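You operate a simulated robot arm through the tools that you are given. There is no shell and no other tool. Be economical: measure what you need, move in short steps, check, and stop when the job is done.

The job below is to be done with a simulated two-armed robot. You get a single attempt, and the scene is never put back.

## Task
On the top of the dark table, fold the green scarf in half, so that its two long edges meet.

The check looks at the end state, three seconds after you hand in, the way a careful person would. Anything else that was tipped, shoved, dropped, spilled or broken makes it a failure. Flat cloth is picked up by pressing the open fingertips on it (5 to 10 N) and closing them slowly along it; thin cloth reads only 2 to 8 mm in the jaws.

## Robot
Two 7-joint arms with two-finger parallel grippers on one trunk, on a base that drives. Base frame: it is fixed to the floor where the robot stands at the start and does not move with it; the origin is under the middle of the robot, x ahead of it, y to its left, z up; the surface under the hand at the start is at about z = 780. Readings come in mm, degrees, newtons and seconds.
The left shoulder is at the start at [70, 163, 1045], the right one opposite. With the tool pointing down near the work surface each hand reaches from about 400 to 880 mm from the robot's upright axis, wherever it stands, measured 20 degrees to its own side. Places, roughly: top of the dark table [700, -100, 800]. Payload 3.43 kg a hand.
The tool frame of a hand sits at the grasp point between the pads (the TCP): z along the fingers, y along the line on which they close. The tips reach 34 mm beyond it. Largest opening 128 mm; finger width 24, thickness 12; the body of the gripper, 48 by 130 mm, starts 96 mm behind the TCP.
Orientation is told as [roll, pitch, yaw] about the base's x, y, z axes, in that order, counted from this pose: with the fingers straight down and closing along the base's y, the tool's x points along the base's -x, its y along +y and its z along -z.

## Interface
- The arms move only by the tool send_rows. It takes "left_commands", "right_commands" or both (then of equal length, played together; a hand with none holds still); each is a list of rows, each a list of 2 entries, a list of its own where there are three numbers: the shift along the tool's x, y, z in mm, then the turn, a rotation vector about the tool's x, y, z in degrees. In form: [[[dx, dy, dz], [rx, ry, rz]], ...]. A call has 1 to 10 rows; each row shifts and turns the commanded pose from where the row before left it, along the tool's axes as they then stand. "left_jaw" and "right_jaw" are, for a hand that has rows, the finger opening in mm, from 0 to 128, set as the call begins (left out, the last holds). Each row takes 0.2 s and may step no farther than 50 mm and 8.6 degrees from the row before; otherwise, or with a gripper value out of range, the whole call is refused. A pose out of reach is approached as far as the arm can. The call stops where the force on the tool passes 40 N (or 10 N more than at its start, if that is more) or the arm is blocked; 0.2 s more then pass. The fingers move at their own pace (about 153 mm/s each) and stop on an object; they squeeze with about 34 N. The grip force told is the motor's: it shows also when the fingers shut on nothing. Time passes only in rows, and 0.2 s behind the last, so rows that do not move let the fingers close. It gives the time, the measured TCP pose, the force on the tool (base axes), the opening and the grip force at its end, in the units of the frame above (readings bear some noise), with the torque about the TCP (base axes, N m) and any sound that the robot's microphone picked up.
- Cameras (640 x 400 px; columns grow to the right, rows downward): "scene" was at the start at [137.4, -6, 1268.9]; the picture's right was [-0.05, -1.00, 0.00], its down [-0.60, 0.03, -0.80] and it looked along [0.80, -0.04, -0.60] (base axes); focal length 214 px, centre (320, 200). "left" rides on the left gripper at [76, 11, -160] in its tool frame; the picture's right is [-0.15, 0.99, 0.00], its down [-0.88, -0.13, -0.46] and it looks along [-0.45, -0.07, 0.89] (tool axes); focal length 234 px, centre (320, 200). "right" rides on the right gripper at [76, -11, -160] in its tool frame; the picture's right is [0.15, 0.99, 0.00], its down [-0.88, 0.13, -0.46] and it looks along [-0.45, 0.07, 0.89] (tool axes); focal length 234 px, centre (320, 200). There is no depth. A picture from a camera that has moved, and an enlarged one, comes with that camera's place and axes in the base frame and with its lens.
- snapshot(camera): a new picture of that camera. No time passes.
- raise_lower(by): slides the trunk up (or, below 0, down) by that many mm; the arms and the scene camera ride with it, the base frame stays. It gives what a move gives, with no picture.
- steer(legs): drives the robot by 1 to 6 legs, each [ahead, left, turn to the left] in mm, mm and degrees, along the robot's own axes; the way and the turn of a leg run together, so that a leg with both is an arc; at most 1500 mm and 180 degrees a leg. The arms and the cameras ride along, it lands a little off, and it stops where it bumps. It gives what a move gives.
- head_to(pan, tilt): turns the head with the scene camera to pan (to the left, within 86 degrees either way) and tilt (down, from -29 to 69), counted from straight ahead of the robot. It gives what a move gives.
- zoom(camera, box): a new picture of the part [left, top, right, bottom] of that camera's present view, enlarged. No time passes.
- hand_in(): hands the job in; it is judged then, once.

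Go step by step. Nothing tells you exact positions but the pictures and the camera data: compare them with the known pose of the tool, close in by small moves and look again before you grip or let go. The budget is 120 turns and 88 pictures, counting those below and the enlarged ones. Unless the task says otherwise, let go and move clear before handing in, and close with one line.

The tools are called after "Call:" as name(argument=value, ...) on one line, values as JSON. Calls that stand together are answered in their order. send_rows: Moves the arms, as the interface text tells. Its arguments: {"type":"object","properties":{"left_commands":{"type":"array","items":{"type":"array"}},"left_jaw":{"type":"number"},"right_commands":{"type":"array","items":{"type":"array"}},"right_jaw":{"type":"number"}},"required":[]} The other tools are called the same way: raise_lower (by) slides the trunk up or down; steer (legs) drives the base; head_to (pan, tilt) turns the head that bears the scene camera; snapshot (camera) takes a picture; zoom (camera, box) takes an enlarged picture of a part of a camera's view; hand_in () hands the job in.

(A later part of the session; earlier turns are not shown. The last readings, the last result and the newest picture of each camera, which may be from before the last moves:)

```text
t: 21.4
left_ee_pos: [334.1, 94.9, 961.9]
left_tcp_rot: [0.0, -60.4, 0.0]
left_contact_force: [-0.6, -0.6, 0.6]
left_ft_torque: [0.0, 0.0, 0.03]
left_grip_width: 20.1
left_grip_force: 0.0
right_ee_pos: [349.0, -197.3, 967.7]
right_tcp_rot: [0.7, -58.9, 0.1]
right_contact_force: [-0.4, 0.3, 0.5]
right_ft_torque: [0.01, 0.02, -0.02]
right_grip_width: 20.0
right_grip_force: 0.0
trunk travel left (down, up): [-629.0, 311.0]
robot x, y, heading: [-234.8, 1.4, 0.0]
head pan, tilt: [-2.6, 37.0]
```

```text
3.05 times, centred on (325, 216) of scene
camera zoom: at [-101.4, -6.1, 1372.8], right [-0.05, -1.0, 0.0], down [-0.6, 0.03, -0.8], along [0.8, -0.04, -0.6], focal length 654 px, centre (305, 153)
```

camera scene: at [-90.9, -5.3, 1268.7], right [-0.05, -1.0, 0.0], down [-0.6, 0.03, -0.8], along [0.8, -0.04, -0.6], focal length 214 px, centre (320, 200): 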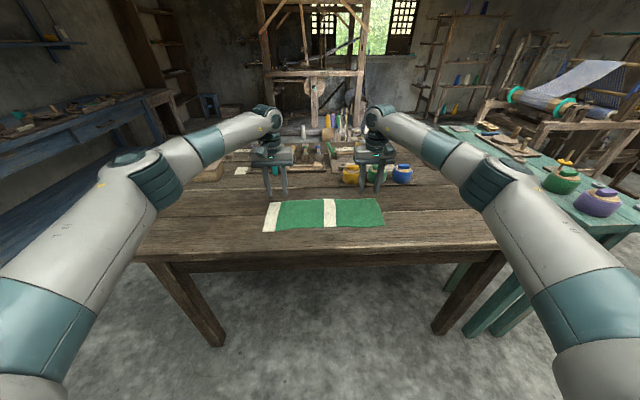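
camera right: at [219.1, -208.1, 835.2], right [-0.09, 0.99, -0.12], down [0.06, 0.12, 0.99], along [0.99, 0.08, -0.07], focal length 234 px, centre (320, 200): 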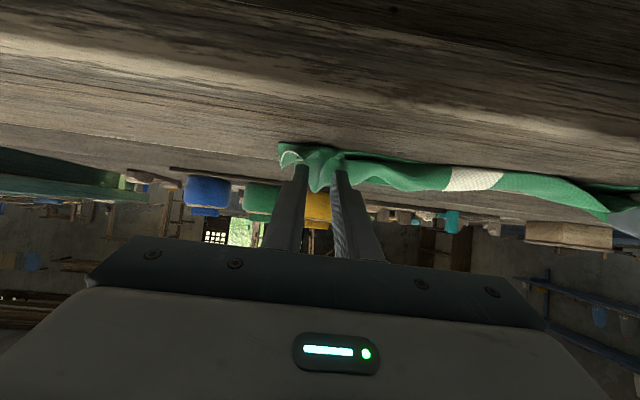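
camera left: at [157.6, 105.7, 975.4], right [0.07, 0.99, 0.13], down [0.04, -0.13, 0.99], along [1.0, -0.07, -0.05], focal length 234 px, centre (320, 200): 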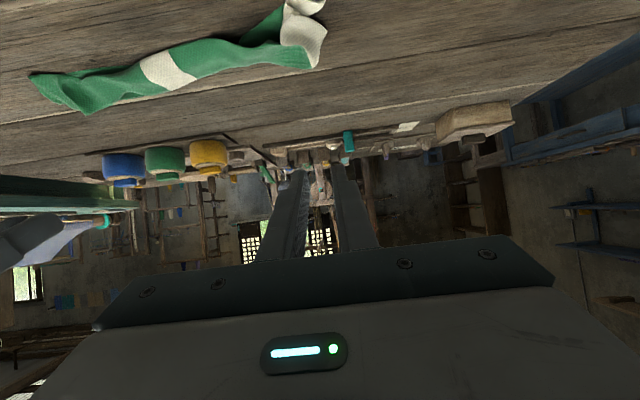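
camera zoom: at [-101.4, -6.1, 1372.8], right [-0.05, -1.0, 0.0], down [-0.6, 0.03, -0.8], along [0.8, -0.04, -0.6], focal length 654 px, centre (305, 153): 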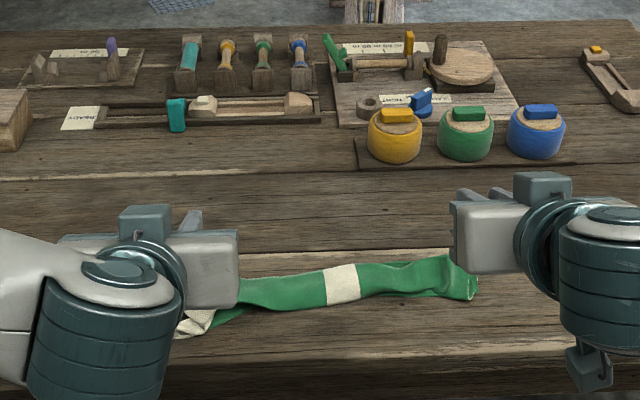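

I'm turning the hands back to pointing down so the wrist cameras can see the result.

Call:
send_rows(left_commands=[[[0, 8, -20], [0, 8.5, 0]], [[0, 8, -10], [0, 8.5, 0]], [[0, 8, 0], [0, 8.5, 0]], [[0, 8, 0], [0, 8.5, 0]], [[0, 8, 0], [0, 8.5, 0]], [[0, 8, 0], [0, 8.5, 0]], [[0, 8, 0], [0, 8.5, 0]], [[0, 0, 0], [0, 1, 0]]], right_commands=[[[0, -8, -20], [0, 8.5, 0]], [[0, -8, -10], [0, 8.5, 0]], [[0, -8, 0], [0, 8.5, 0]], [[0, -8, 0], [0, 8.5, 0]], [[0, -8, 0], [0, 8.5, 0]], [[0, -8, 0], [0, 8.5, 0]], [[0, -8, 0], [0, 8.5, 0]], [[0, 0, 0], [0, 1, 0]]])

Call:
snapshot(camera="left")

Call:
snapshot(camera="right")

Call:
zoom(camera="scene", box=[240, 180, 410, 286])

```text
t: 23.2
left_ee_pos: [307.6, 150.5, 979.9]
left_tcp_rot: [-0.1, 0.1, -0.1]
left_contact_force: [-0.1, -0.1, 0.0]
left_ft_torque: [0.0, -0.04, -0.02]
left_grip_width: 19.8
left_grip_force: 0.1
right_ee_pos: [325.0, -252.6, 983.6]
right_tcp_rot: [0.4, 1.6, 0.9]
right_contact_force: [-0.2, 0.0, 0.0]
right_ft_torque: [-0.01, -0.01, 0.0]
right_grip_width: 19.8
right_grip_force: 0.1
trunk travel left (down, up): [-629.0, 311.0]
robot x, y, heading: [-241.1, 0.6, -0.1]
head pan, tilt: [-2.6, 37.0]
```

```text
56 pictures are left
camera left: at [232.3, 161.5, 1139.2], right [0.15, 0.99, 0.0], down [0.88, -0.13, 0.45], along [0.45, -0.07, -0.89], focal length 234 px, centre (320, 200)
```

left: 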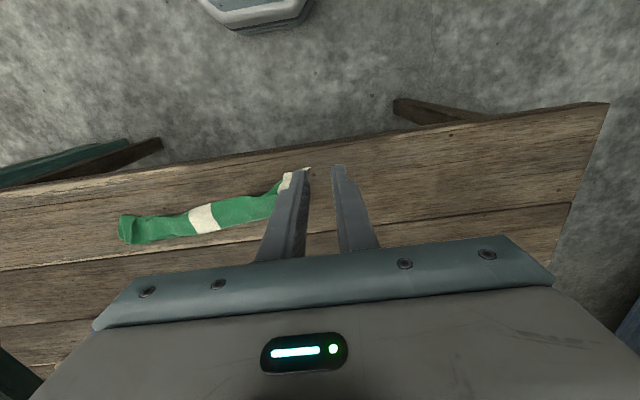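

```text
55 pictures are left
camera right: at [252.3, -265.7, 1145.1], right [-0.16, 0.99, 0.01], down [0.89, 0.14, 0.43], along [0.42, 0.08, -0.9], focal length 234 px, centre (320, 200)
```

right: 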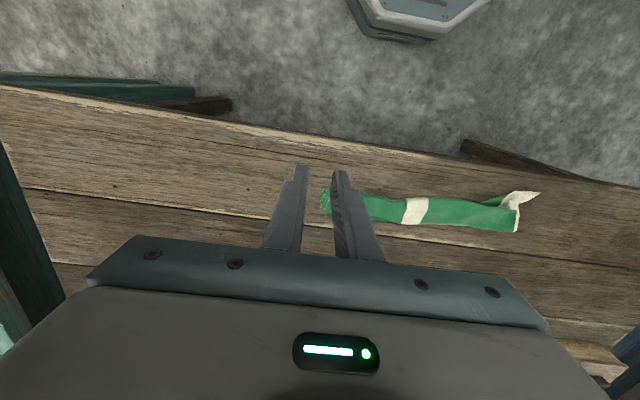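

```text
3.76 times, centred on (325, 233) of scene
camera zoom: at [-102.3, -6.2, 1373.0], right [-0.05, -1.0, 0.0], down [-0.6, 0.03, -0.8], along [0.8, -0.04, -0.6], focal length 807 px, centre (301, 76)
```

zoom: 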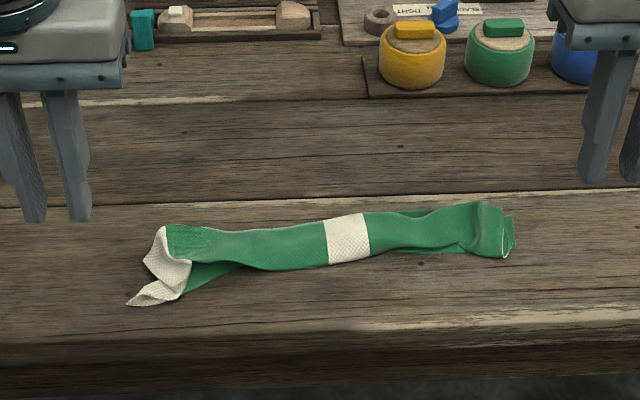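

The fold is mostly there, but the left end is bunched and the bottom-left corner sticks out. I'll look more closely from above with the wrist cameras.

Call:
send_rows(left_commands=[[[-39, -18, 20], [0, 0, 0]], [[-39, -18, 20], [0, 0, 0]], [[-39, -18, 20], [0, 0, 0]], [[-39, -18, 20], [0, 0, 0]], [[-39, -18, 20], [0, 0, 0]]], right_commands=[[[-35, 16, 20], [0, 0, 0]], [[-35, 16, 20], [0, 0, 0]], [[-35, 16, 20], [0, 0, 0]], [[-35, 16, 20], [0, 0, 0]], [[-35, 16, 20], [0, 0, 0]]])

Call:
snapshot(camera="left")

Call:
snapshot(camera="right")

```text
t: 24.4
left_ee_pos: [505.4, 60.9, 876.9]
left_tcp_rot: [0.0, 0.1, 0.0]
left_contact_force: [0.6, 0.0, -0.1]
left_ft_torque: [-0.03, 0.03, 0.0]
left_grip_width: 20.2
left_grip_force: 0.0
right_ee_pos: [496.9, -169.0, 878.4]
right_tcp_rot: [0.4, 1.6, 0.9]
right_contact_force: [0.0, 0.4, 0.1]
right_ft_torque: [0.04, 0.02, 0.01]
right_grip_width: 20.0
right_grip_force: 0.2
trunk travel left (down, up): [-629.0, 311.0]
robot x, y, heading: [-238.0, -1.4, -0.0]
head pan, tilt: [-2.6, 37.0]
```

```text
53 pictures are left
camera left: at [430.2, 72.2, 1036.3], right [0.15, 0.99, 0.0], down [0.88, -0.13, 0.45], along [0.45, -0.07, -0.89], focal length 234 px, centre (320, 200)
```

left: 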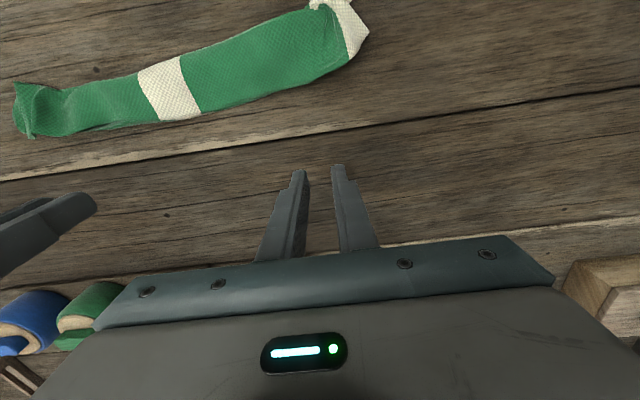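

```text
52 pictures are left
camera right: at [425.1, -181.4, 1039.3], right [-0.16, 0.99, 0.01], down [0.89, 0.14, 0.43], along [0.42, 0.08, -0.9], focal length 234 px, centre (320, 200)
```

right: 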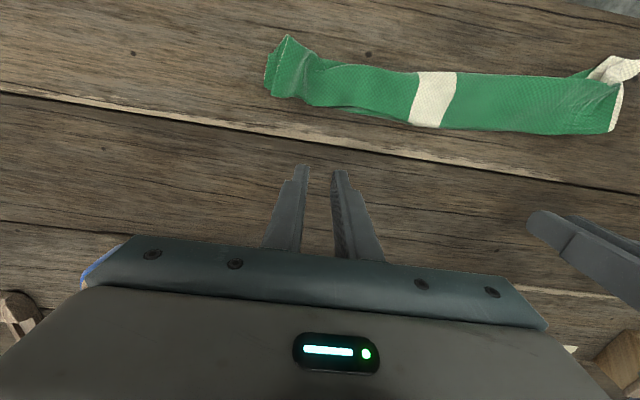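

Call:
zoom(camera="right", box=[240, 10, 640, 160])

Call:
zoom(camera="left", box=[200, 0, 400, 120])

Call:
zoom(camera="scene", box=[265, 225, 385, 300])

```text
1.60 times, centred on (440, 85) of right
camera zoom: at [425.1, -181.4, 1039.3], right [-0.16, 0.99, 0.01], down [0.89, 0.14, 0.43], along [0.42, 0.08, -0.9], focal length 375 px, centre (128, 384)
```

zoom: 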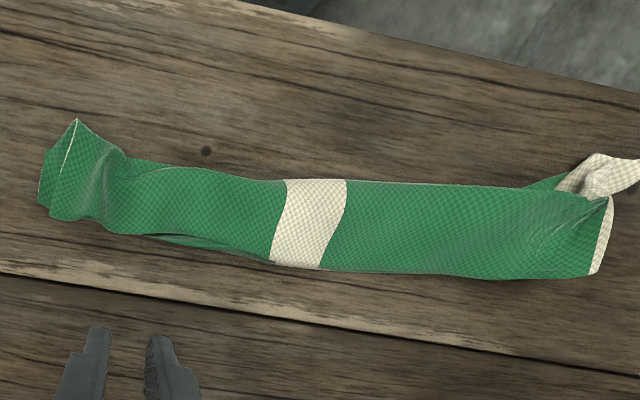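

```text
3.20 times, centred on (300, 60) of left
camera zoom: at [430.2, 72.2, 1036.3], right [0.15, 0.99, 0.0], down [0.88, -0.13, 0.45], along [0.45, -0.07, -0.89], focal length 749 px, centre (384, 648)
```

zoom: 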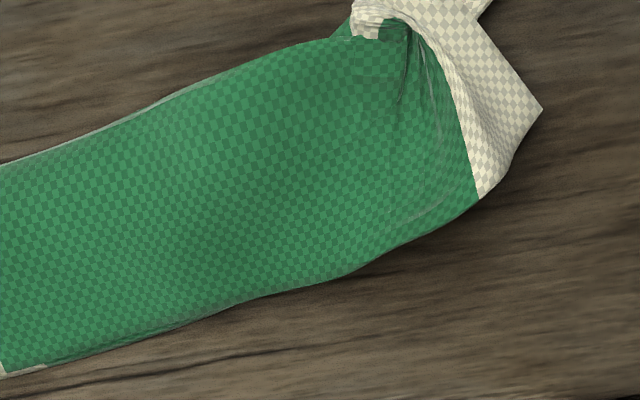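

```text
5.33 times, centred on (325, 262) of scene
camera zoom: at [-99.5, -6.5, 1372.6], right [-0.05, -1.0, 0.0], down [-0.6, 0.03, -0.8], along [0.8, -0.04, -0.6], focal length 1144 px, centre (293, -133)
```

zoom: 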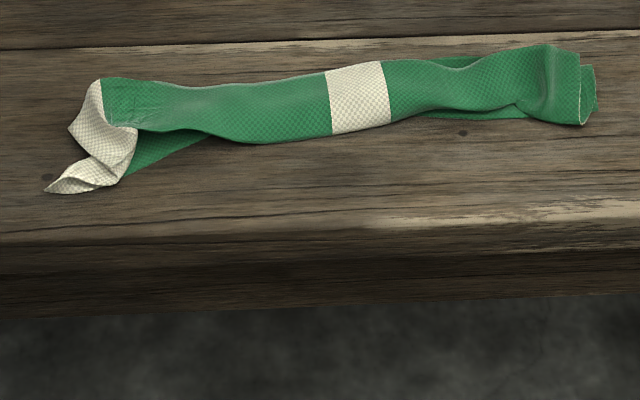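

Call:
zoom(camera="right", box=[250, 20, 400, 120])

Call:
zoom(camera="scene", box=[340, 225, 388, 255])

Call:
zoom(camera="scene", box=[268, 235, 316, 265])

```text
4.00 times, centred on (325, 70) of right
camera zoom: at [425.1, -181.4, 1039.3], right [-0.16, 0.99, 0.01], down [0.89, 0.14, 0.43], along [0.42, 0.08, -0.9], focal length 937 px, centre (300, 720)
```

zoom: 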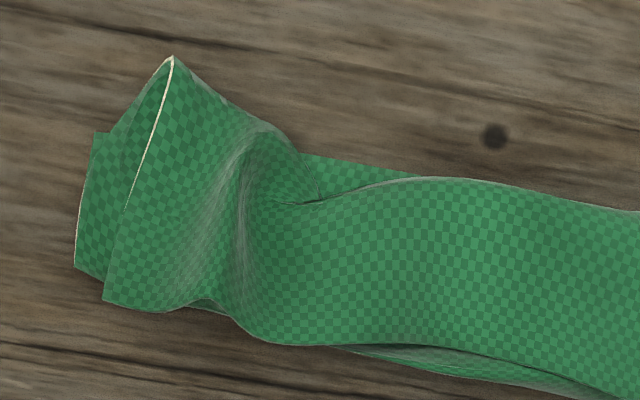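

```text
13.33 times, centred on (364, 240) of scene
camera zoom: at [-99.5, -6.5, 1372.6], right [-0.05, -1.0, 0.0], down [-0.6, 0.03, -0.8], along [0.8, -0.04, -0.6], focal length 2860 px, centre (-267, -333)
```

zoom: 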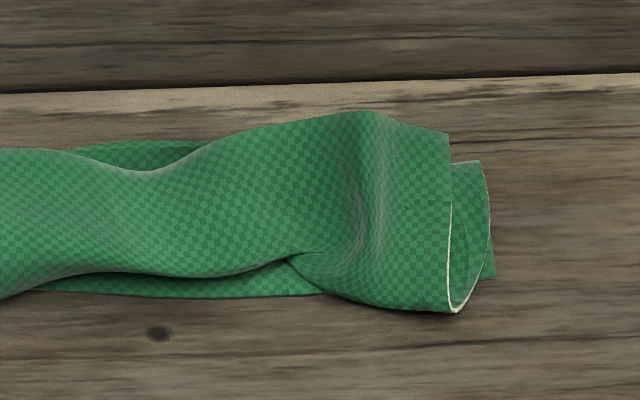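

```text
13.33 times, centred on (292, 250) of scene
camera zoom: at [-99.5, -6.5, 1372.6], right [-0.05, -1.0, 0.0], down [-0.6, 0.03, -0.8], along [0.8, -0.04, -0.6], focal length 2860 px, centre (693, -467)
```

zoom: 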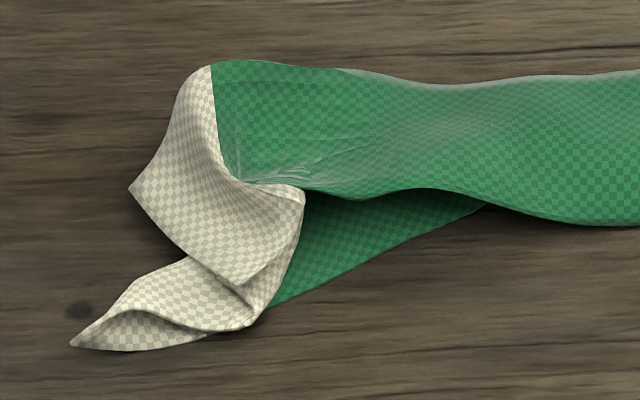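

I can see now that the top layer's hem curled under and the near-left corner got dragged out. A better approach is to pinch along the fold line itself, with the fingers closing across the scarf, lift so both halves hang, and lay it back down. I'm yawing both hands 90° first.

Call:
send_rows(left_commands=[[[0, 0, -4], [0, 0, 8.5]], [[0, 0, -4], [0, 0, 8.5]], [[0, 0, -4], [0, 0, 8.5]], [[0, 0, 0], [0, 0, 8.5]], [[0, 0, 0], [0, 0, 8.5]], [[0, 0, 0], [0, 0, 8.5]], [[0, 0, 0], [0, 0, 8.5]], [[0, 0, 0], [0, 0, 8.5]], [[0, 0, 0], [0, 0, 8.5]], [[0, 0, 0], [0, 0, 8.5]]], right_commands=[[[0, -5, -4], [0, -1.6, -8.5]], [[0, -5, -4], [0, 0, -8.5]], [[0, -5, -4], [0, 0, -8.5]], [[0, 0, 0], [0, 0, -8.5]], [[0, 0, 0], [0, 0, -8.5]], [[0, 0, 0], [0, 0, -8.5]], [[0, 0, 0], [0, 0, -8.5]], [[0, 0, 0], [0, 0, -8.5]], [[0, 0, 0], [0, 0, -8.5]], [[0, 0, 0], [0, 0, -8.5]]])

```text
t: 26.6
left_ee_pos: [502.1, 60.1, 891.3]
left_tcp_rot: [0.0, 0.0, -39.7]
left_contact_force: [-0.3, 0.7, -0.2]
left_ft_torque: [0.04, -0.04, -0.03]
left_grip_width: 20.0
left_grip_force: 0.1
left hand out of reach, approached as far as the arm can: row 6, 7, 8, 9, 10
right_ee_pos: [445.9, -187.0, 896.1]
right_tcp_rot: [0.5, -0.4, 42.2]
right_contact_force: [-1.1, -0.3, 0.7]
right_ft_torque: [0.02, -0.03, -0.01]
right_grip_width: 19.9
right_grip_force: 0.0
right hand out of reach, approached as far as the arm can: row 5, 6, 7, 8, 9, 10
trunk travel left (down, up): [-629.0, 311.0]
robot x, y, heading: [-239.2, -2.2, -0.1]
head pan, tilt: [-2.6, 37.0]
```

That rotation direction hits a wrist limit, so I'm turning the other way.

Call:
send_rows(left_commands=[[[0, 0, 0], [0, 0, -8.5]], [[0, 0, 0], [0, 0, -8.5]], [[0, 0, 0], [0, 0, -8.5]], [[0, 0, 0], [0, 0, -8.5]], [[0, 0, 0], [0, 0, -8.5]], [[0, 0, 0], [0, 0, -8.5]], [[0, 0, 0], [0, 0, -8.5]], [[0, 0, 0], [0, 0, -8.5]], [[0, 0, 0], [0, 0, -8.5]], [[0, 0, 0], [0, 0, -8.5]]], right_commands=[[[0, 0, 0], [0, 0, 8.5]], [[0, 0, 0], [0, 0, 8.5]], [[0, 0, 0], [0, 0, 8.5]], [[0, 0, 0], [0, 0, 8.5]], [[0, 0, 0], [0, 0, 8.5]], [[0, 0, 0], [0, 0, 8.5]], [[0, 0, 0], [0, 0, 8.5]], [[0, 0, 0], [0, 0, 8.5]], [[0, 0, 0], [0, 0, 8.5]], [[0, 0, 0], [0, 0, 8.5]]])

```text
t: 28.8
left_ee_pos: [503.1, 60.0, 890.4]
left_tcp_rot: [0.1, 0.1, 45.5]
left_contact_force: [-0.6, 0.1, 1.0]
left_ft_torque: [0.0, 0.01, 0.02]
left_grip_width: 20.2
left_grip_force: 0.0
right_ee_pos: [446.5, -186.0, 896.4]
right_tcp_rot: [0.4, 0.4, -42.9]
right_contact_force: [0.2, 0.9, 0.3]
right_ft_torque: [0.0, 0.0, 0.01]
right_grip_width: 20.0
right_grip_force: 0.0
trunk travel left (down, up): [-629.0, 311.0]
robot x, y, heading: [-242.1, 2.7, 0.2]
head pan, tilt: [-2.6, 37.0]
```

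Call:
send_rows(left_commands=[[[-17, 17, 0], [0, 0, -7.4]], [[0, 0, 0], [0, 0, -7.4]], [[0, 0, 0], [0, 0, -7.4]], [[0, 0, 0], [0, 0, -7.4]], [[0, 0, 0], [0, 0, -7.4]], [[0, 0, 0], [0, 0, -7.5]], [[0, 0, 0], [0, 0, 0]]], right_commands=[[[0, 0, 0], [0, 0, 7.8]], [[0, 0, 0], [0, 0, 7.8]], [[0, 0, 0], [0, 0, 7.8]], [[0, 0, 0], [0, 0, 7.8]], [[0, 0, 0], [0, 0, 7.8]], [[0, 0, 0], [0, 0, 7.9]], [[0, 0, 0], [0, 0, 0]]])

Call:
snapshot(camera="left")

Call:
snapshot(camera="right")

```text
t: 30.4
left_ee_pos: [503.4, 83.8, 890.1]
left_tcp_rot: [0.0, 0.0, 90.0]
left_contact_force: [0.0, 0.0, -0.2]
left_ft_torque: [0.01, -0.03, -0.02]
left_grip_width: 19.8
left_grip_force: 0.1
right_ee_pos: [446.6, -185.4, 894.6]
right_tcp_rot: [0.0, 0.4, -89.7]
right_contact_force: [0.1, -0.9, -0.1]
right_ft_torque: [0.03, 0.0, 0.0]
right_grip_width: 19.5
right_grip_force: 0.0
trunk travel left (down, up): [-629.0, 311.0]
robot x, y, heading: [-238.6, 1.1, -0.0]
head pan, tilt: [-2.6, 37.0]
```

```text
45 pictures are left
camera left: at [492.0, 8.4, 1050.2], right [-0.99, 0.15, 0.0], down [0.13, 0.88, 0.46], along [0.07, 0.45, -0.89], focal length 234 px, centre (320, 200)
```

left: 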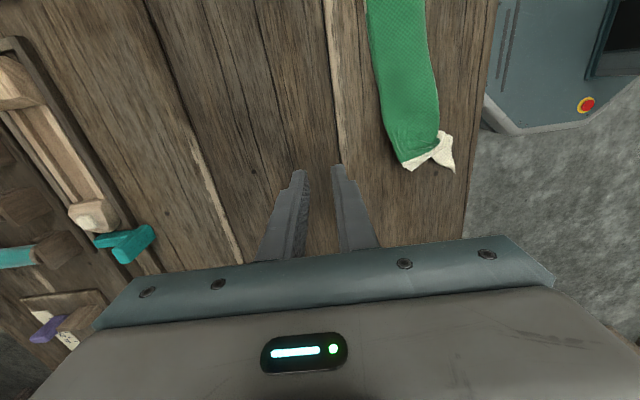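

```text
44 pictures are left
camera right: at [434.1, -110.8, 1054.6], right [0.99, 0.15, 0.0], down [0.13, -0.88, 0.45], along [0.07, -0.44, -0.89], focal length 234 px, centre (320, 200)
```

right: 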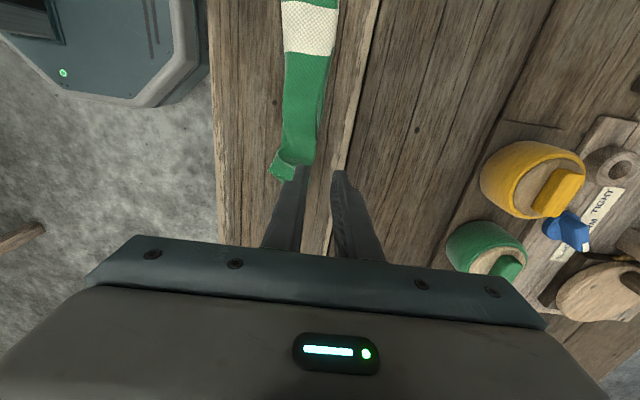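

The hands are now crosswise to the scarf. The puffy fold crest is at about x 424 near y 70 and x 437 near y −165, so I'll straddle it with both grippers.

Call:
send_rows(left_commands=[[[4, 22, 8], [0, 0, 0]], [[4, 21, 8], [0, 0, 0]], [[3, 21, 8], [0, 0, 0]], [[3, 21, 6], [0, 0, 0]], [[0, 0, 0], [0, 0, 0]]], right_commands=[[[5, -4, 9], [0, 0, 0]], [[5, -4, 9], [0, 0, 0]], [[5, -4, 9], [0, 0, 0]], [[5, -4, 8], [0, 0, 0]], [[0, 0, 0], [0, 0, 0]]], left_jaw=44, right_jaw=44)

Call:
snapshot(camera="left")

Call:
snapshot(camera="right")

```text
t: 31.6
left_ee_pos: [418.3, 69.6, 860.1]
left_tcp_rot: [0.0, 0.0, 89.8]
left_contact_force: [0.1, 0.4, -1.0]
left_ft_torque: [0.05, 0.05, 0.01]
left_grip_width: 44.0
left_grip_force: 0.1
right_ee_pos: [431.0, -164.9, 859.4]
right_tcp_rot: [-0.2, 0.5, -89.8]
right_contact_force: [0.4, 0.9, -0.6]
right_ft_torque: [0.01, -0.02, -0.03]
right_grip_width: 44.1
right_grip_force: 0.1
trunk travel left (down, up): [-629.0, 311.0]
robot x, y, heading: [-239.6, 0.9, 0.2]
head pan, tilt: [-2.6, 37.0]
```

```text
43 pictures are left
camera left: at [407.1, -5.0, 1020.3], right [-0.99, 0.15, 0.0], down [0.13, 0.88, 0.46], along [0.07, 0.45, -0.89], focal length 234 px, centre (320, 200)
```

left: 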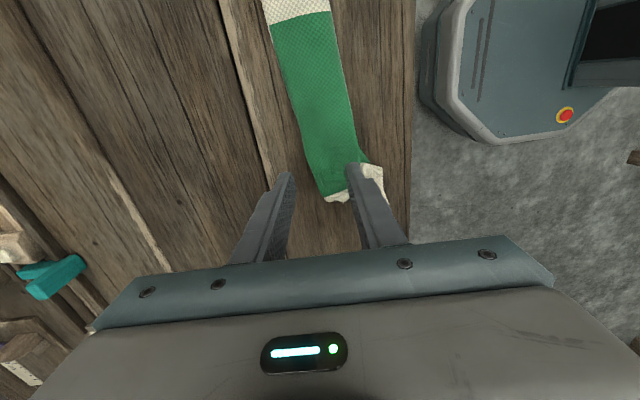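

```text
42 pictures are left
camera right: at [418.4, -89.9, 1019.4], right [0.99, 0.15, 0.0], down [0.14, -0.88, 0.45], along [0.07, -0.44, -0.89], focal length 234 px, centre (320, 200)
```

right: 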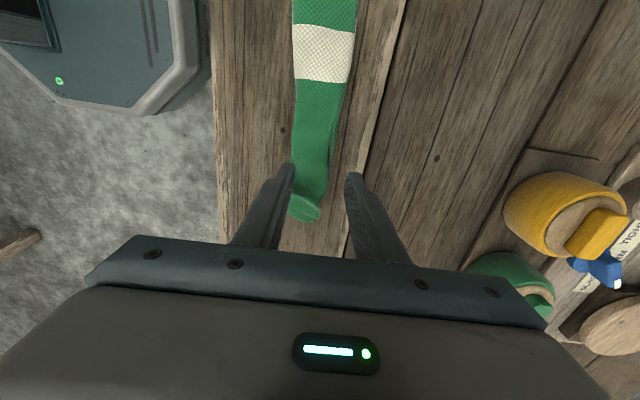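

Call:
send_rows(left_commands=[[[0, 0, 15], [0, 0, 0]], [[0, 0, 15], [0, 0, 0]], [[0, 0, 8], [0, 0, 0]], [[0, 0, 3], [0, 0, 0]], [[0, 0, 0], [0, 0, 0]]], right_commands=[[[0, 6, 15], [0, 0, 0]], [[0, 0, 15], [0, 0, 0]], [[0, 0, 8], [0, 0, 0]], [[0, 0, 3], [0, 0, 0]], [[0, 0, 0], [0, 0, 0]]], left_jaw=42, right_jaw=40)

```text
t: 32.8
left_ee_pos: [417.9, 70.4, 821.1]
left_tcp_rot: [0.0, -0.1, 89.8]
left_contact_force: [-0.7, 0.1, 3.7]
left_ft_torque: [0.04, 0.11, -0.01]
left_grip_width: 42.0
left_grip_force: 0.1
right_ee_pos: [436.7, -164.6, 817.9]
right_tcp_rot: [0.0, 0.5, -89.7]
right_contact_force: [-0.3, -0.1, -0.4]
right_ft_torque: [0.0, 0.02, 0.0]
right_grip_width: 39.9
right_grip_force: 0.1
trunk travel left (down, up): [-629.0, 311.0]
robot x, y, heading: [-240.1, 3.2, 0.0]
head pan, tilt: [-2.6, 37.0]
```

Call:
send_rows(left_commands=[[[0, 0, 1], [0, 0, 0]], [[0, 0, 0], [0, 0, 0]]], right_commands=[[[0, 0, 1], [0, 0, 0]], [[0, 0, 1], [0, 0, 0]]], left_jaw=34, right_jaw=34)

Call:
send_rows(left_commands=[[[0, 0, 0.5], [0, 0, 0]], [[0, 0, 0], [0, 0, 0]]], right_commands=[[[0, 0, 0.5], [0, 0, 0]], [[0, 0, 0], [0, 0, 0]]], left_jaw=24, right_jaw=24)

Call:
send_rows(left_commands=[[[0, 0, 0], [0, 0, 0]], [[0, 0, 0], [0, 0, 0]]], right_commands=[[[0, 0, 0], [0, 0, 0]], [[0, 0, 0], [0, 0, 0]]], left_jaw=14, right_jaw=14)

Call:
send_rows(left_commands=[[[0, 0, 0], [0, 0, 0]], [[0, 0, 0], [0, 0, 0]]], right_commands=[[[0, 0, 0], [0, 0, 0]], [[0, 0, 0], [0, 0, 0]]], left_jaw=0, right_jaw=0)

Call:
snapshot(camera="left")

Call:
snapshot(camera="right")

```text
t: 33.4
left_ee_pos: [417.0, 70.9, 819.5]
left_tcp_rot: [0.0, 0.0, 89.8]
left_contact_force: [-0.4, 1.0, 3.9]
left_ft_torque: [0.05, 0.14, 0.0]
left_grip_width: 34.5
left_grip_force: 0.3
right_ee_pos: [435.7, -164.8, 818.1]
right_tcp_rot: [0.1, 0.5, -89.7]
right_contact_force: [-0.4, 0.6, 1.9]
right_ft_torque: [0.03, 0.07, 0.0]
right_grip_width: 34.5
right_grip_force: 0.0
trunk travel left (down, up): [-629.0, 311.0]
robot x, y, heading: [-241.9, 0.1, -0.1]
head pan, tilt: [-2.6, 37.0]
```

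```text
t: 34.0
left_ee_pos: [417.7, 70.3, 819.5]
left_tcp_rot: [0.0, 0.0, 89.8]
left_contact_force: [0.8, -0.3, 6.0]
left_ft_torque: [0.06, 0.05, -0.02]
left_grip_width: 24.1
left_grip_force: 0.0
right_ee_pos: [435.1, -166.6, 817.6]
right_tcp_rot: [0.1, 0.5, -89.7]
right_contact_force: [-0.5, 0.3, 4.2]
right_ft_torque: [-0.07, 0.02, 0.01]
right_grip_width: 24.3
right_grip_force: 0.1
trunk travel left (down, up): [-629.0, 311.0]
robot x, y, heading: [-238.3, -2.8, 0.0]
head pan, tilt: [-2.6, 37.0]
```

```text
t: 34.6
left_ee_pos: [417.9, 69.6, 819.0]
left_tcp_rot: [0.0, -0.1, 89.8]
left_contact_force: [-0.4, -1.1, 6.6]
left_ft_torque: [0.04, 0.13, -0.01]
left_grip_width: 14.2
left_grip_force: 0.1
right_ee_pos: [435.4, -166.9, 817.7]
right_tcp_rot: [0.0, 0.7, -89.6]
right_contact_force: [0.6, 0.2, 5.2]
right_ft_torque: [-0.03, 0.01, 0.03]
right_grip_width: 14.3
right_grip_force: 0.1
trunk travel left (down, up): [-629.0, 311.0]
robot x, y, heading: [-238.2, 2.0, -0.2]
head pan, tilt: [-2.6, 37.0]
```

```text
t: 35.2
left_ee_pos: [416.9, 70.0, 819.7]
left_tcp_rot: [0.0, 0.0, 89.8]
left_contact_force: [-1.8, -0.9, 7.8]
left_ft_torque: [0.05, 0.12, 0.03]
left_grip_width: 2.8
left_grip_force: 33.6
right_ee_pos: [435.1, -165.0, 817.3]
right_tcp_rot: [0.1, 0.5, -89.8]
right_contact_force: [1.4, 0.7, 4.8]
right_ft_torque: [-0.02, -0.01, 0.01]
right_grip_width: 2.6
right_grip_force: 33.5
trunk travel left (down, up): [-629.0, 311.0]
robot x, y, heading: [-236.3, -1.8, 0.0]
head pan, tilt: [-2.6, 37.0]
```

```text
41 pictures are left
camera left: at [405.9, -5.1, 979.0], right [-0.99, 0.15, 0.0], down [0.13, 0.88, 0.46], along [0.07, 0.45, -0.89], focal length 234 px, centre (320, 200)
```

left: 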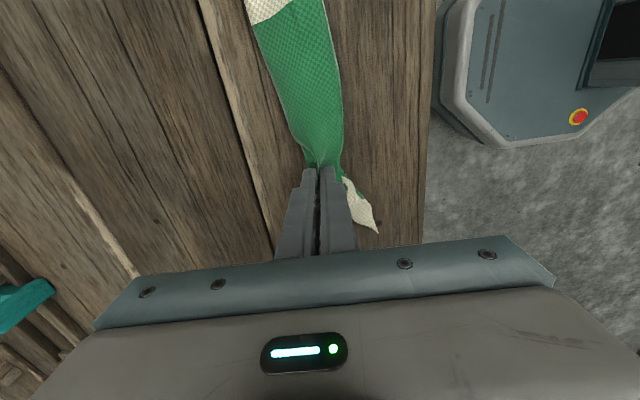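

```text
40 pictures are left
camera right: at [422.9, -89.9, 977.2], right [0.99, 0.15, 0.0], down [0.13, -0.88, 0.45], along [0.07, -0.44, -0.89], focal length 234 px, centre (320, 200)
```

right: 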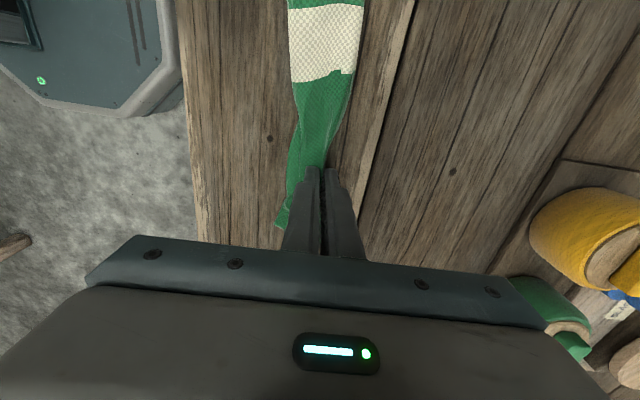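

Both hands hold the fold ridge at about 2.7 mm, which is two layers. I'm lifting with the trunk so the halves hang free.

Call:
raise_lower(by=150)

Call:
snapshot(camera="scene")

Call:
snapshot(camera="left")

```text
t: 37.0
left_ee_pos: [418.6, 69.6, 968.1]
left_tcp_rot: [0.1, -0.1, 89.8]
left_contact_force: [-0.2, 0.5, 1.0]
left_ft_torque: [0.01, 0.02, 0.0]
left_grip_width: 2.8
left_grip_force: 34.0
right_ee_pos: [436.6, -165.7, 965.5]
right_tcp_rot: [0.0, 0.5, -89.7]
right_contact_force: [-0.5, -0.2, -0.3]
right_ft_torque: [-0.01, 0.0, 0.03]
right_grip_width: 2.9
right_grip_force: 34.3
trunk travel left (down, up): [-779.0, 161.0]
robot x, y, heading: [-237.4, -2.9, 0.1]
head pan, tilt: [-2.6, 37.0]
```

```text
39 pictures are left
camera scene: at [-101.2, -6.1, 1522.8], right [-0.05, -1.0, 0.0], down [-0.6, 0.03, -0.8], along [0.8, -0.04, -0.6], focal length 214 px, centre (320, 200)
```

scene: 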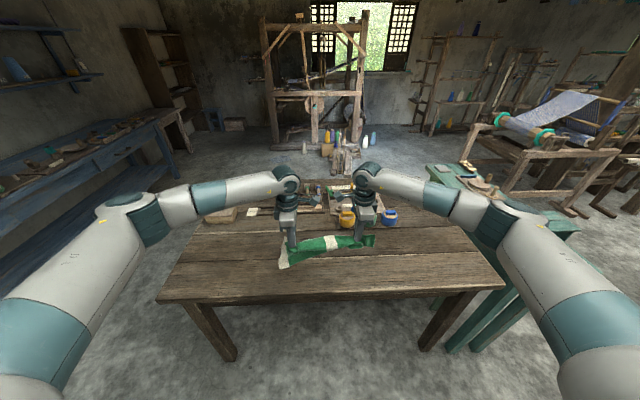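

```text
38 pictures are left
camera left: at [407.2, -5.2, 1127.8], right [-0.99, 0.15, 0.0], down [0.13, 0.88, 0.46], along [0.07, 0.45, -0.89], focal length 234 px, centre (320, 200)
```

left: 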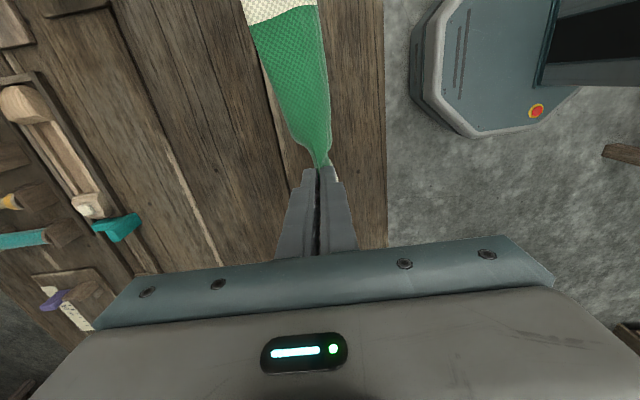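

Call:
zoom(camera="scene", box=[265, 220, 393, 300])

```text
5.00 times, centred on (329, 260) of scene
camera zoom: at [-101.2, -6.1, 1522.8], right [-0.05, -1.0, 0.0], down [-0.6, 0.03, -0.8], along [0.8, -0.04, -0.6], focal length 1072 px, centre (275, -100)
```

zoom: 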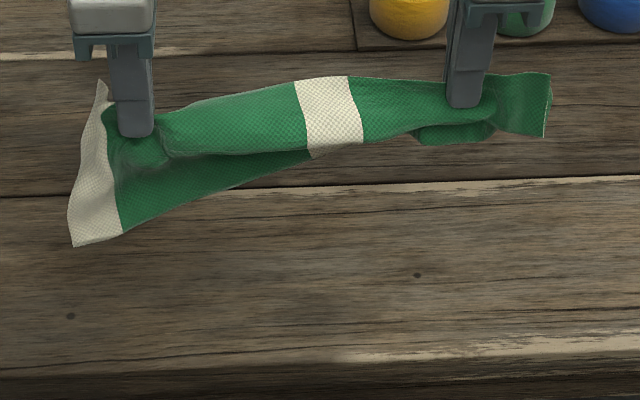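

The scarf is hanging from the fold, but the hem still looks curled. I'll pull the hands apart gently and shake it to loosen the hanging edges.

Call:
send_rows(left_commands=[[[-4, 0, -40], [0, 0, 0]], [[-4, 0, 40], [0, 0, 0]], [[-4, 30, 0], [0, 0, 0]], [[0, -30, -40], [0, 0, 0]], [[0, -30, 40], [0, 0, 0]], [[0, 30, -40], [0, 0, 0]], [[0, 0, 40], [0, 0, 0]], [[0, 0, 0], [0, 0, 0]], [[0, 0, 0], [0, 0, 0]]], right_commands=[[[-4, 0, -40], [0, 0, 0]], [[-4, 0, 40], [0, 0, 0]], [[-4, -30, 0], [0, 0, 0]], [[0, 30, -40], [0, 0, 0]], [[0, 30, 40], [0, 0, 0]], [[0, -30, -40], [0, 0, 0]], [[0, 0, 40], [0, 0, 0]], [[0, 0, 0], [0, 0, 0]], [[0, 0, 0], [0, 0, 0]]])

Call:
zoom(camera="scene", box=[265, 220, 393, 300])

```text
t: 39.0
left_ee_pos: [415.4, 80.6, 970.6]
left_tcp_rot: [-0.1, 0.2, 89.8]
left_contact_force: [2.2, -31.4, -1.3]
left_ft_torque: [-0.77, -0.09, 0.06]
left_grip_width: 2.5
left_grip_force: 33.9
right_ee_pos: [434.0, -176.1, 967.5]
right_tcp_rot: [0.2, 0.7, -89.5]
right_contact_force: [-3.1, 31.6, 2.2]
right_ft_torque: [0.94, 0.04, 0.04]
right_grip_width: 2.6
right_grip_force: 33.8
trunk travel left (down, up): [-779.0, 161.0]
robot x, y, heading: [-240.7, 0.4, -0.1]
head pan, tilt: [-2.6, 37.0]
```

```text
5.00 times, centred on (329, 260) of scene
camera zoom: at [-104.8, -6.0, 1523.3], right [-0.05, -1.0, 0.0], down [-0.6, 0.03, -0.8], along [0.8, -0.04, -0.6], focal length 1072 px, centre (275, -100)
```

zoom: 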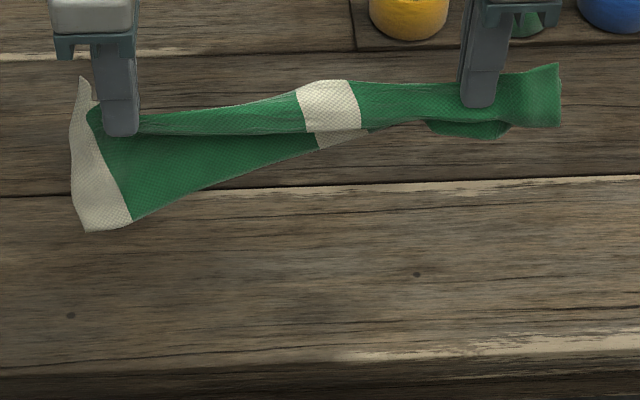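

The tension is high (31 N), so I'll relax it. The held line runs diagonally, so I'll lay the scarf back down with the hems trailing toward me and then re-spread it.

Call:
raise_lower(by=-68)

Call:
send_rows(left_commands=[[[4, -10, 8], [0, 0, 0]], [[2, -11, 12], [0, 0, 0]], [[0, -11, 12], [0, 0, 0]], [[0, -11, 12], [0, 0, 0]], [[0, -11, 12], [0, 0, 0]], [[0, -11, 12], [0, 0, 0]], [[0, -6, 6], [0, 0, 0]]], right_commands=[[[4, 10, 8], [0, 0, 0]], [[2, 11, 12], [0, 0, 0]], [[0, 11, 12], [0, 0, 0]], [[0, 11, 12], [0, 0, 0]], [[0, 11, 12], [0, 0, 0]], [[0, 11, 12], [0, 0, 0]], [[0, 6, 6], [0, 0, 0]]])

Call:
zoom(camera="scene", box=[245, 190, 405, 290])

```text
t: 40.0
left_ee_pos: [418.5, 79.6, 901.6]
left_tcp_rot: [-0.1, 0.3, 89.8]
left_contact_force: [2.1, -30.5, -1.9]
left_ft_torque: [-0.8, -0.07, 0.07]
left_grip_width: 2.7
left_grip_force: 33.5
right_ee_pos: [436.6, -174.9, 899.4]
right_tcp_rot: [0.1, 0.7, -89.5]
right_contact_force: [-3.4, 30.7, 1.2]
right_ft_torque: [0.96, 0.1, 0.05]
right_grip_width: 3.3
right_grip_force: 33.9
trunk travel left (down, up): [-711.0, 229.0]
robot x, y, heading: [-239.7, -2.8, 0.1]
head pan, tilt: [-2.6, 37.0]
```

```text
t: 41.6
left_ee_pos: [488.9, 76.6, 827.1]
left_tcp_rot: [0.0, 0.0, 89.8]
left_contact_force: [0.2, -7.2, 0.2]
left_ft_torque: [-0.19, 0.0, -0.02]
left_grip_width: 2.5
left_grip_force: 33.7
right_ee_pos: [508.1, -170.7, 824.8]
right_tcp_rot: [0.0, 0.6, -89.8]
right_contact_force: [-0.1, 7.3, 2.8]
right_ft_torque: [0.29, 0.02, -0.04]
right_grip_width: 3.0
right_grip_force: 33.7
trunk travel left (down, up): [-711.0, 229.0]
robot x, y, heading: [-236.8, -0.4, 0.1]
head pan, tilt: [-2.6, 37.0]
```

```text
4.00 times, centred on (325, 240) of scene
camera zoom: at [-101.8, -6.0, 1455.0], right [-0.05, -1.0, 0.0], down [-0.6, 0.03, -0.8], along [0.8, -0.04, -0.6], focal length 858 px, centre (300, 40)
```

zoom: 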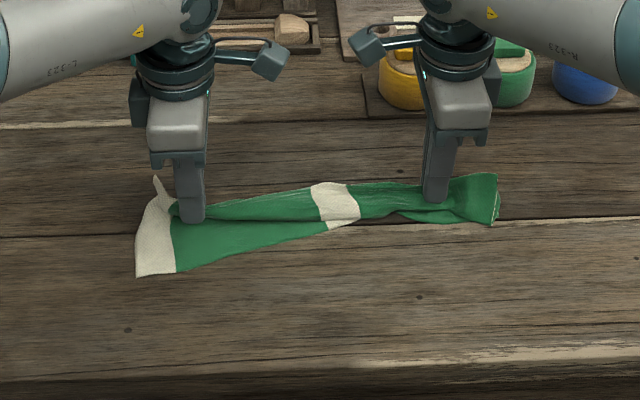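

The scarf is lying nicely. I'll lower the last few millimetres, release, lift straight up and inspect.

Call:
send_rows(left_commands=[[[2, 0, 5], [0, 0, 0]], [[0, 0, 0], [0, 0, 0]]], right_commands=[[[2, 0, 3], [0, 0, 0]], [[0, 0, 0], [0, 0, 0]]])

Call:
send_rows(left_commands=[[[0, 0, 0], [0, 0, 0]], [[0, 0, -20], [0, 0, 0]], [[0, 0, -40], [0, 0, 0]], [[-10, 0, -40], [0, 0, 0]], [[-40, 0, -10], [0, 0, 0]]], right_commands=[[[0, 0, 0], [0, 0, 0]], [[0, 0, -20], [0, 0, 0]], [[0, 0, -40], [0, 0, 0]], [[-10, 0, -40], [0, 0, 0]], [[-40, 0, -10], [0, 0, 0]]], left_jaw=30, right_jaw=30)

Call:
zoom(camera="scene", box=[245, 190, 405, 290])

Call:
snapshot(camera="left")

Call:
snapshot(camera="right")

```text
t: 42.2
left_ee_pos: [488.8, 74.1, 822.7]
left_tcp_rot: [0.0, 0.0, 89.9]
left_contact_force: [1.2, -2.8, 2.1]
left_ft_torque: [-0.07, -0.03, 0.03]
left_grip_width: 2.4
left_grip_force: 33.7
right_ee_pos: [508.0, -169.5, 821.2]
right_tcp_rot: [0.1, 0.5, -89.7]
right_contact_force: [-0.2, 2.5, 2.5]
right_ft_torque: [0.11, 0.02, 0.04]
right_grip_width: 2.9
right_grip_force: 34.1
trunk travel left (down, up): [-711.0, 229.0]
robot x, y, heading: [-237.9, -2.4, 0.1]
head pan, tilt: [-2.6, 37.0]
```

```text
t: 43.4
left_ee_pos: [488.8, 122.6, 934.1]
left_tcp_rot: [0.0, -0.1, 89.7]
left_contact_force: [-0.2, 1.0, -0.2]
left_ft_torque: [0.02, 0.01, 0.02]
left_grip_width: 30.1
left_grip_force: 0.1
right_ee_pos: [506.8, -218.1, 931.9]
right_tcp_rot: [0.0, 0.6, -89.6]
right_contact_force: [-0.3, 0.2, 0.2]
right_ft_torque: [-0.01, -0.02, 0.0]
right_grip_width: 29.9
right_grip_force: 0.1
trunk travel left (down, up): [-711.0, 229.0]
robot x, y, heading: [-236.8, -0.4, 0.1]
head pan, tilt: [-2.6, 37.0]
```

```text
4.00 times, centred on (325, 240) of scene
camera zoom: at [-102.1, -5.8, 1454.9], right [-0.05, -1.0, 0.0], down [-0.6, 0.03, -0.8], along [0.8, -0.04, -0.6], focal length 858 px, centre (300, 40)
```

zoom: 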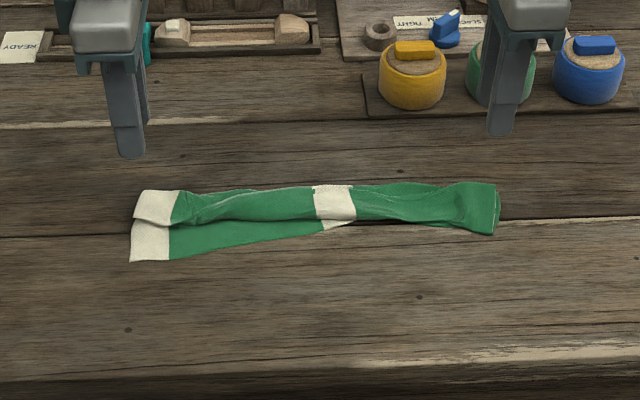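

```text
33 pictures are left
camera left: at [477.8, 47.7, 1093.5], right [-0.99, 0.15, 0.0], down [0.13, 0.88, 0.46], along [0.07, 0.45, -0.89], focal length 234 px, centre (320, 200)
```

left: 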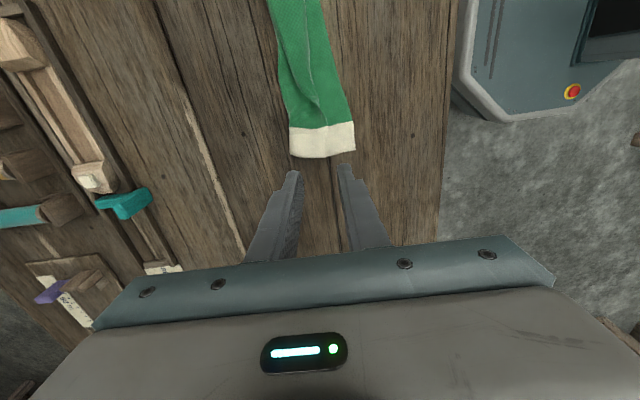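

```text
32 pictures are left
camera right: at [493.7, -143.2, 1090.9], right [0.99, 0.15, 0.0], down [0.14, -0.88, 0.45], along [0.07, -0.44, -0.89], focal length 234 px, centre (320, 200)
```

right: 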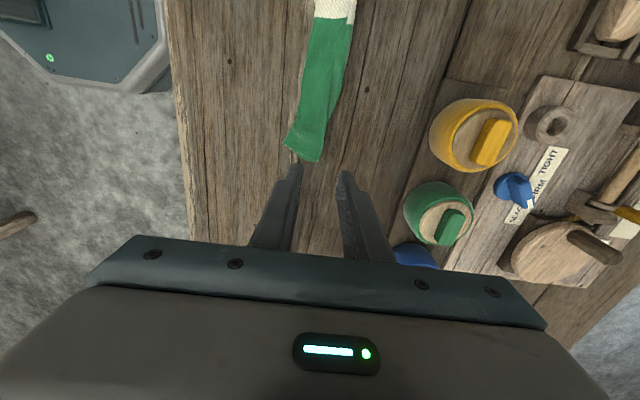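

This is much cleaner. The right end looks folded, while at the left the top layer falls short of the bottom one. I'm zooming in.

Call:
zoom(camera="scene", box=[273, 230, 337, 270])

Call:
zoom(camera="scene", box=[320, 220, 384, 260])

Call:
zoom(camera="left", box=[230, 0, 390, 180])

Call:
zoom(camera="right", box=[240, 0, 400, 180])

```text
10.00 times, centred on (305, 250) of scene
camera zoom: at [-102.1, -5.8, 1454.9], right [-0.05, -1.0, 0.0], down [-0.6, 0.03, -0.8], along [0.8, -0.04, -0.6], focal length 2145 px, centre (470, -300)
```

zoom: 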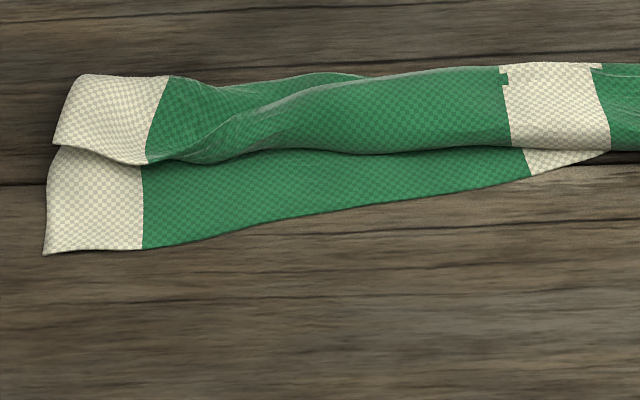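

```text
10.00 times, centred on (352, 240) of scene
camera zoom: at [-102.1, -5.8, 1454.9], right [-0.05, -1.0, 0.0], down [-0.6, 0.03, -0.8], along [0.8, -0.04, -0.6], focal length 2145 px, centre (0, -200)
```

zoom: 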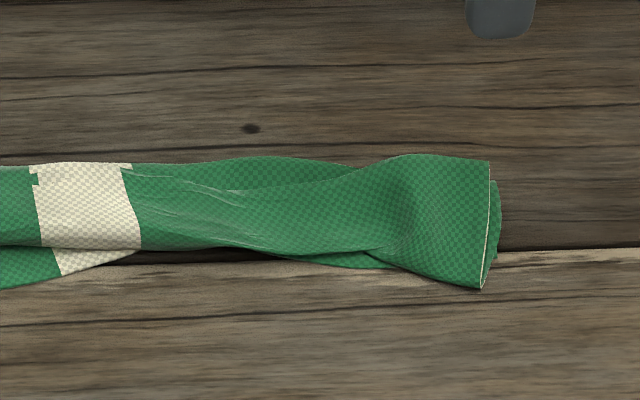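

```text
2.22 times, centred on (310, 90) of left
camera zoom: at [477.8, 47.7, 1093.5], right [-0.99, 0.15, 0.0], down [0.13, 0.88, 0.46], along [0.07, 0.45, -0.89], focal length 520 px, centre (342, 444)
```

zoom: 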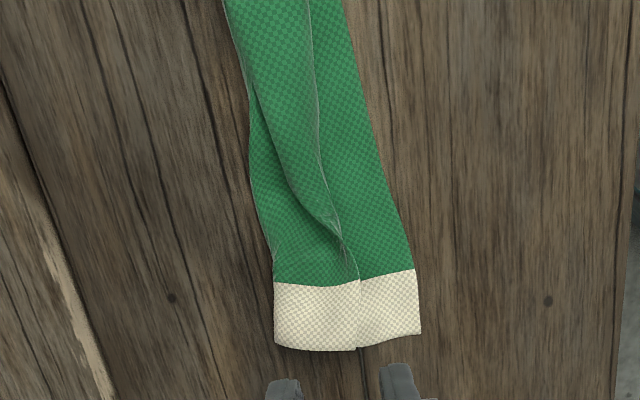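

```text
2.22 times, centred on (320, 90) of right
camera zoom: at [493.7, -143.2, 1090.9], right [0.99, 0.15, 0.0], down [0.14, -0.88, 0.45], along [0.07, -0.44, -0.89], focal length 520 px, centre (320, 444)
```

zoom: 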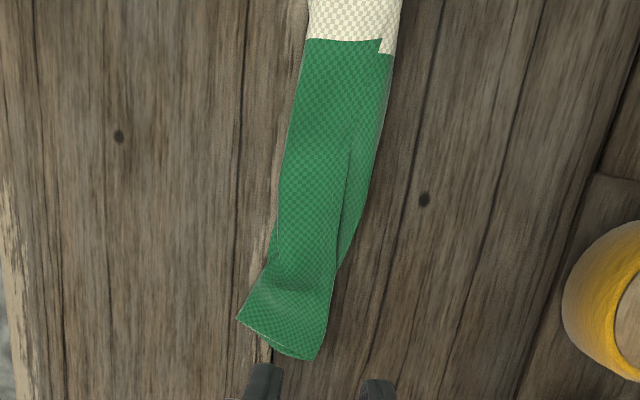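

The top layer's hem is still curled under along its near side. I'll pinch just that puffy near roll with both hands, keeping the tips hovering above the table, lift it slightly so the hem drops free, and lay it out toward me.

Call:
send_rows(left_commands=[[[22, -1, 20], [0, 0, 0]], [[22, 0, 25], [0, 0, 0]], [[0, 0, 25], [0, 0, 0]], [[0, 0, 25], [0, 0, 0]], [[0, 0, 14], [0, 0, 0]], [[0, 0, 0], [0, 0, 0]]], right_commands=[[[12, -14, 20], [0, 0, 0]], [[11, -13, 25], [0, 0, 0]], [[0, 0, 25], [0, 0, 0]], [[0, 0, 25], [0, 0, 0]], [[0, 0, 13], [0, 0, 0]], [[0, 0, 0], [0, 0, 0]]], left_jaw=32, right_jaw=30)

Call:
snapshot(camera="left")

Call:
snapshot(camera="right")

```text
t: 44.8
left_ee_pos: [488.9, 79.7, 823.2]
left_tcp_rot: [0.0, 0.0, 89.8]
left_contact_force: [-0.6, 0.3, 0.9]
left_ft_torque: [0.03, 0.0, -0.02]
left_grip_width: 32.1
left_grip_force: 0.0
right_ee_pos: [481.3, -195.9, 822.7]
right_tcp_rot: [0.0, 0.4, -89.7]
right_contact_force: [-0.5, -0.2, 0.3]
right_ft_torque: [0.0, -0.01, 0.0]
right_grip_width: 30.1
right_grip_force: 0.1
trunk travel left (down, up): [-711.0, 229.0]
robot x, y, heading: [-241.3, -0.4, -0.0]
head pan, tilt: [-2.6, 37.0]
```

```text
27 pictures are left
camera left: at [478.9, 3.6, 982.9], right [-0.99, 0.15, 0.0], down [0.13, 0.88, 0.46], along [0.07, 0.45, -0.89], focal length 234 px, centre (320, 200)
```

left: 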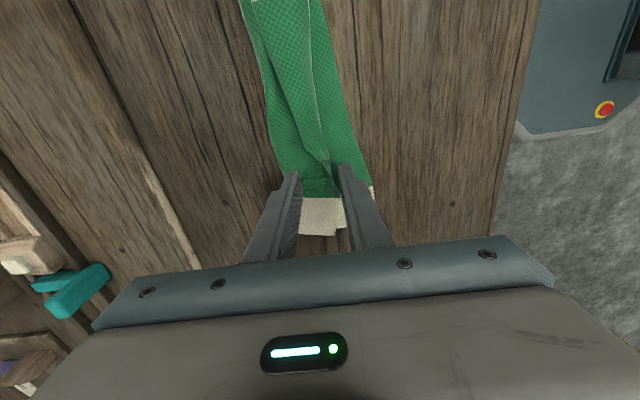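

```text
26 pictures are left
camera right: at [468.5, -119.8, 981.9], right [0.99, 0.15, 0.0], down [0.14, -0.88, 0.45], along [0.07, -0.44, -0.89], focal length 234 px, centre (320, 200)
```

right: 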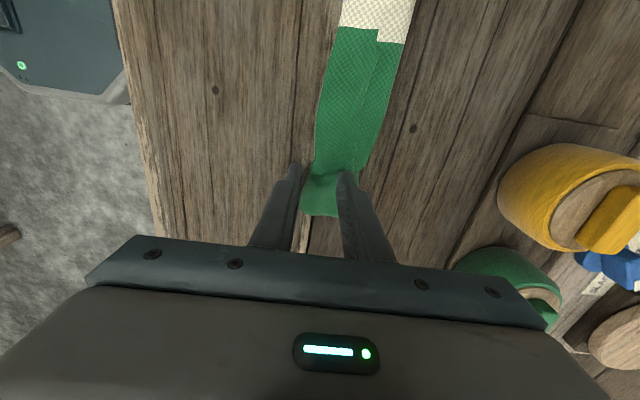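

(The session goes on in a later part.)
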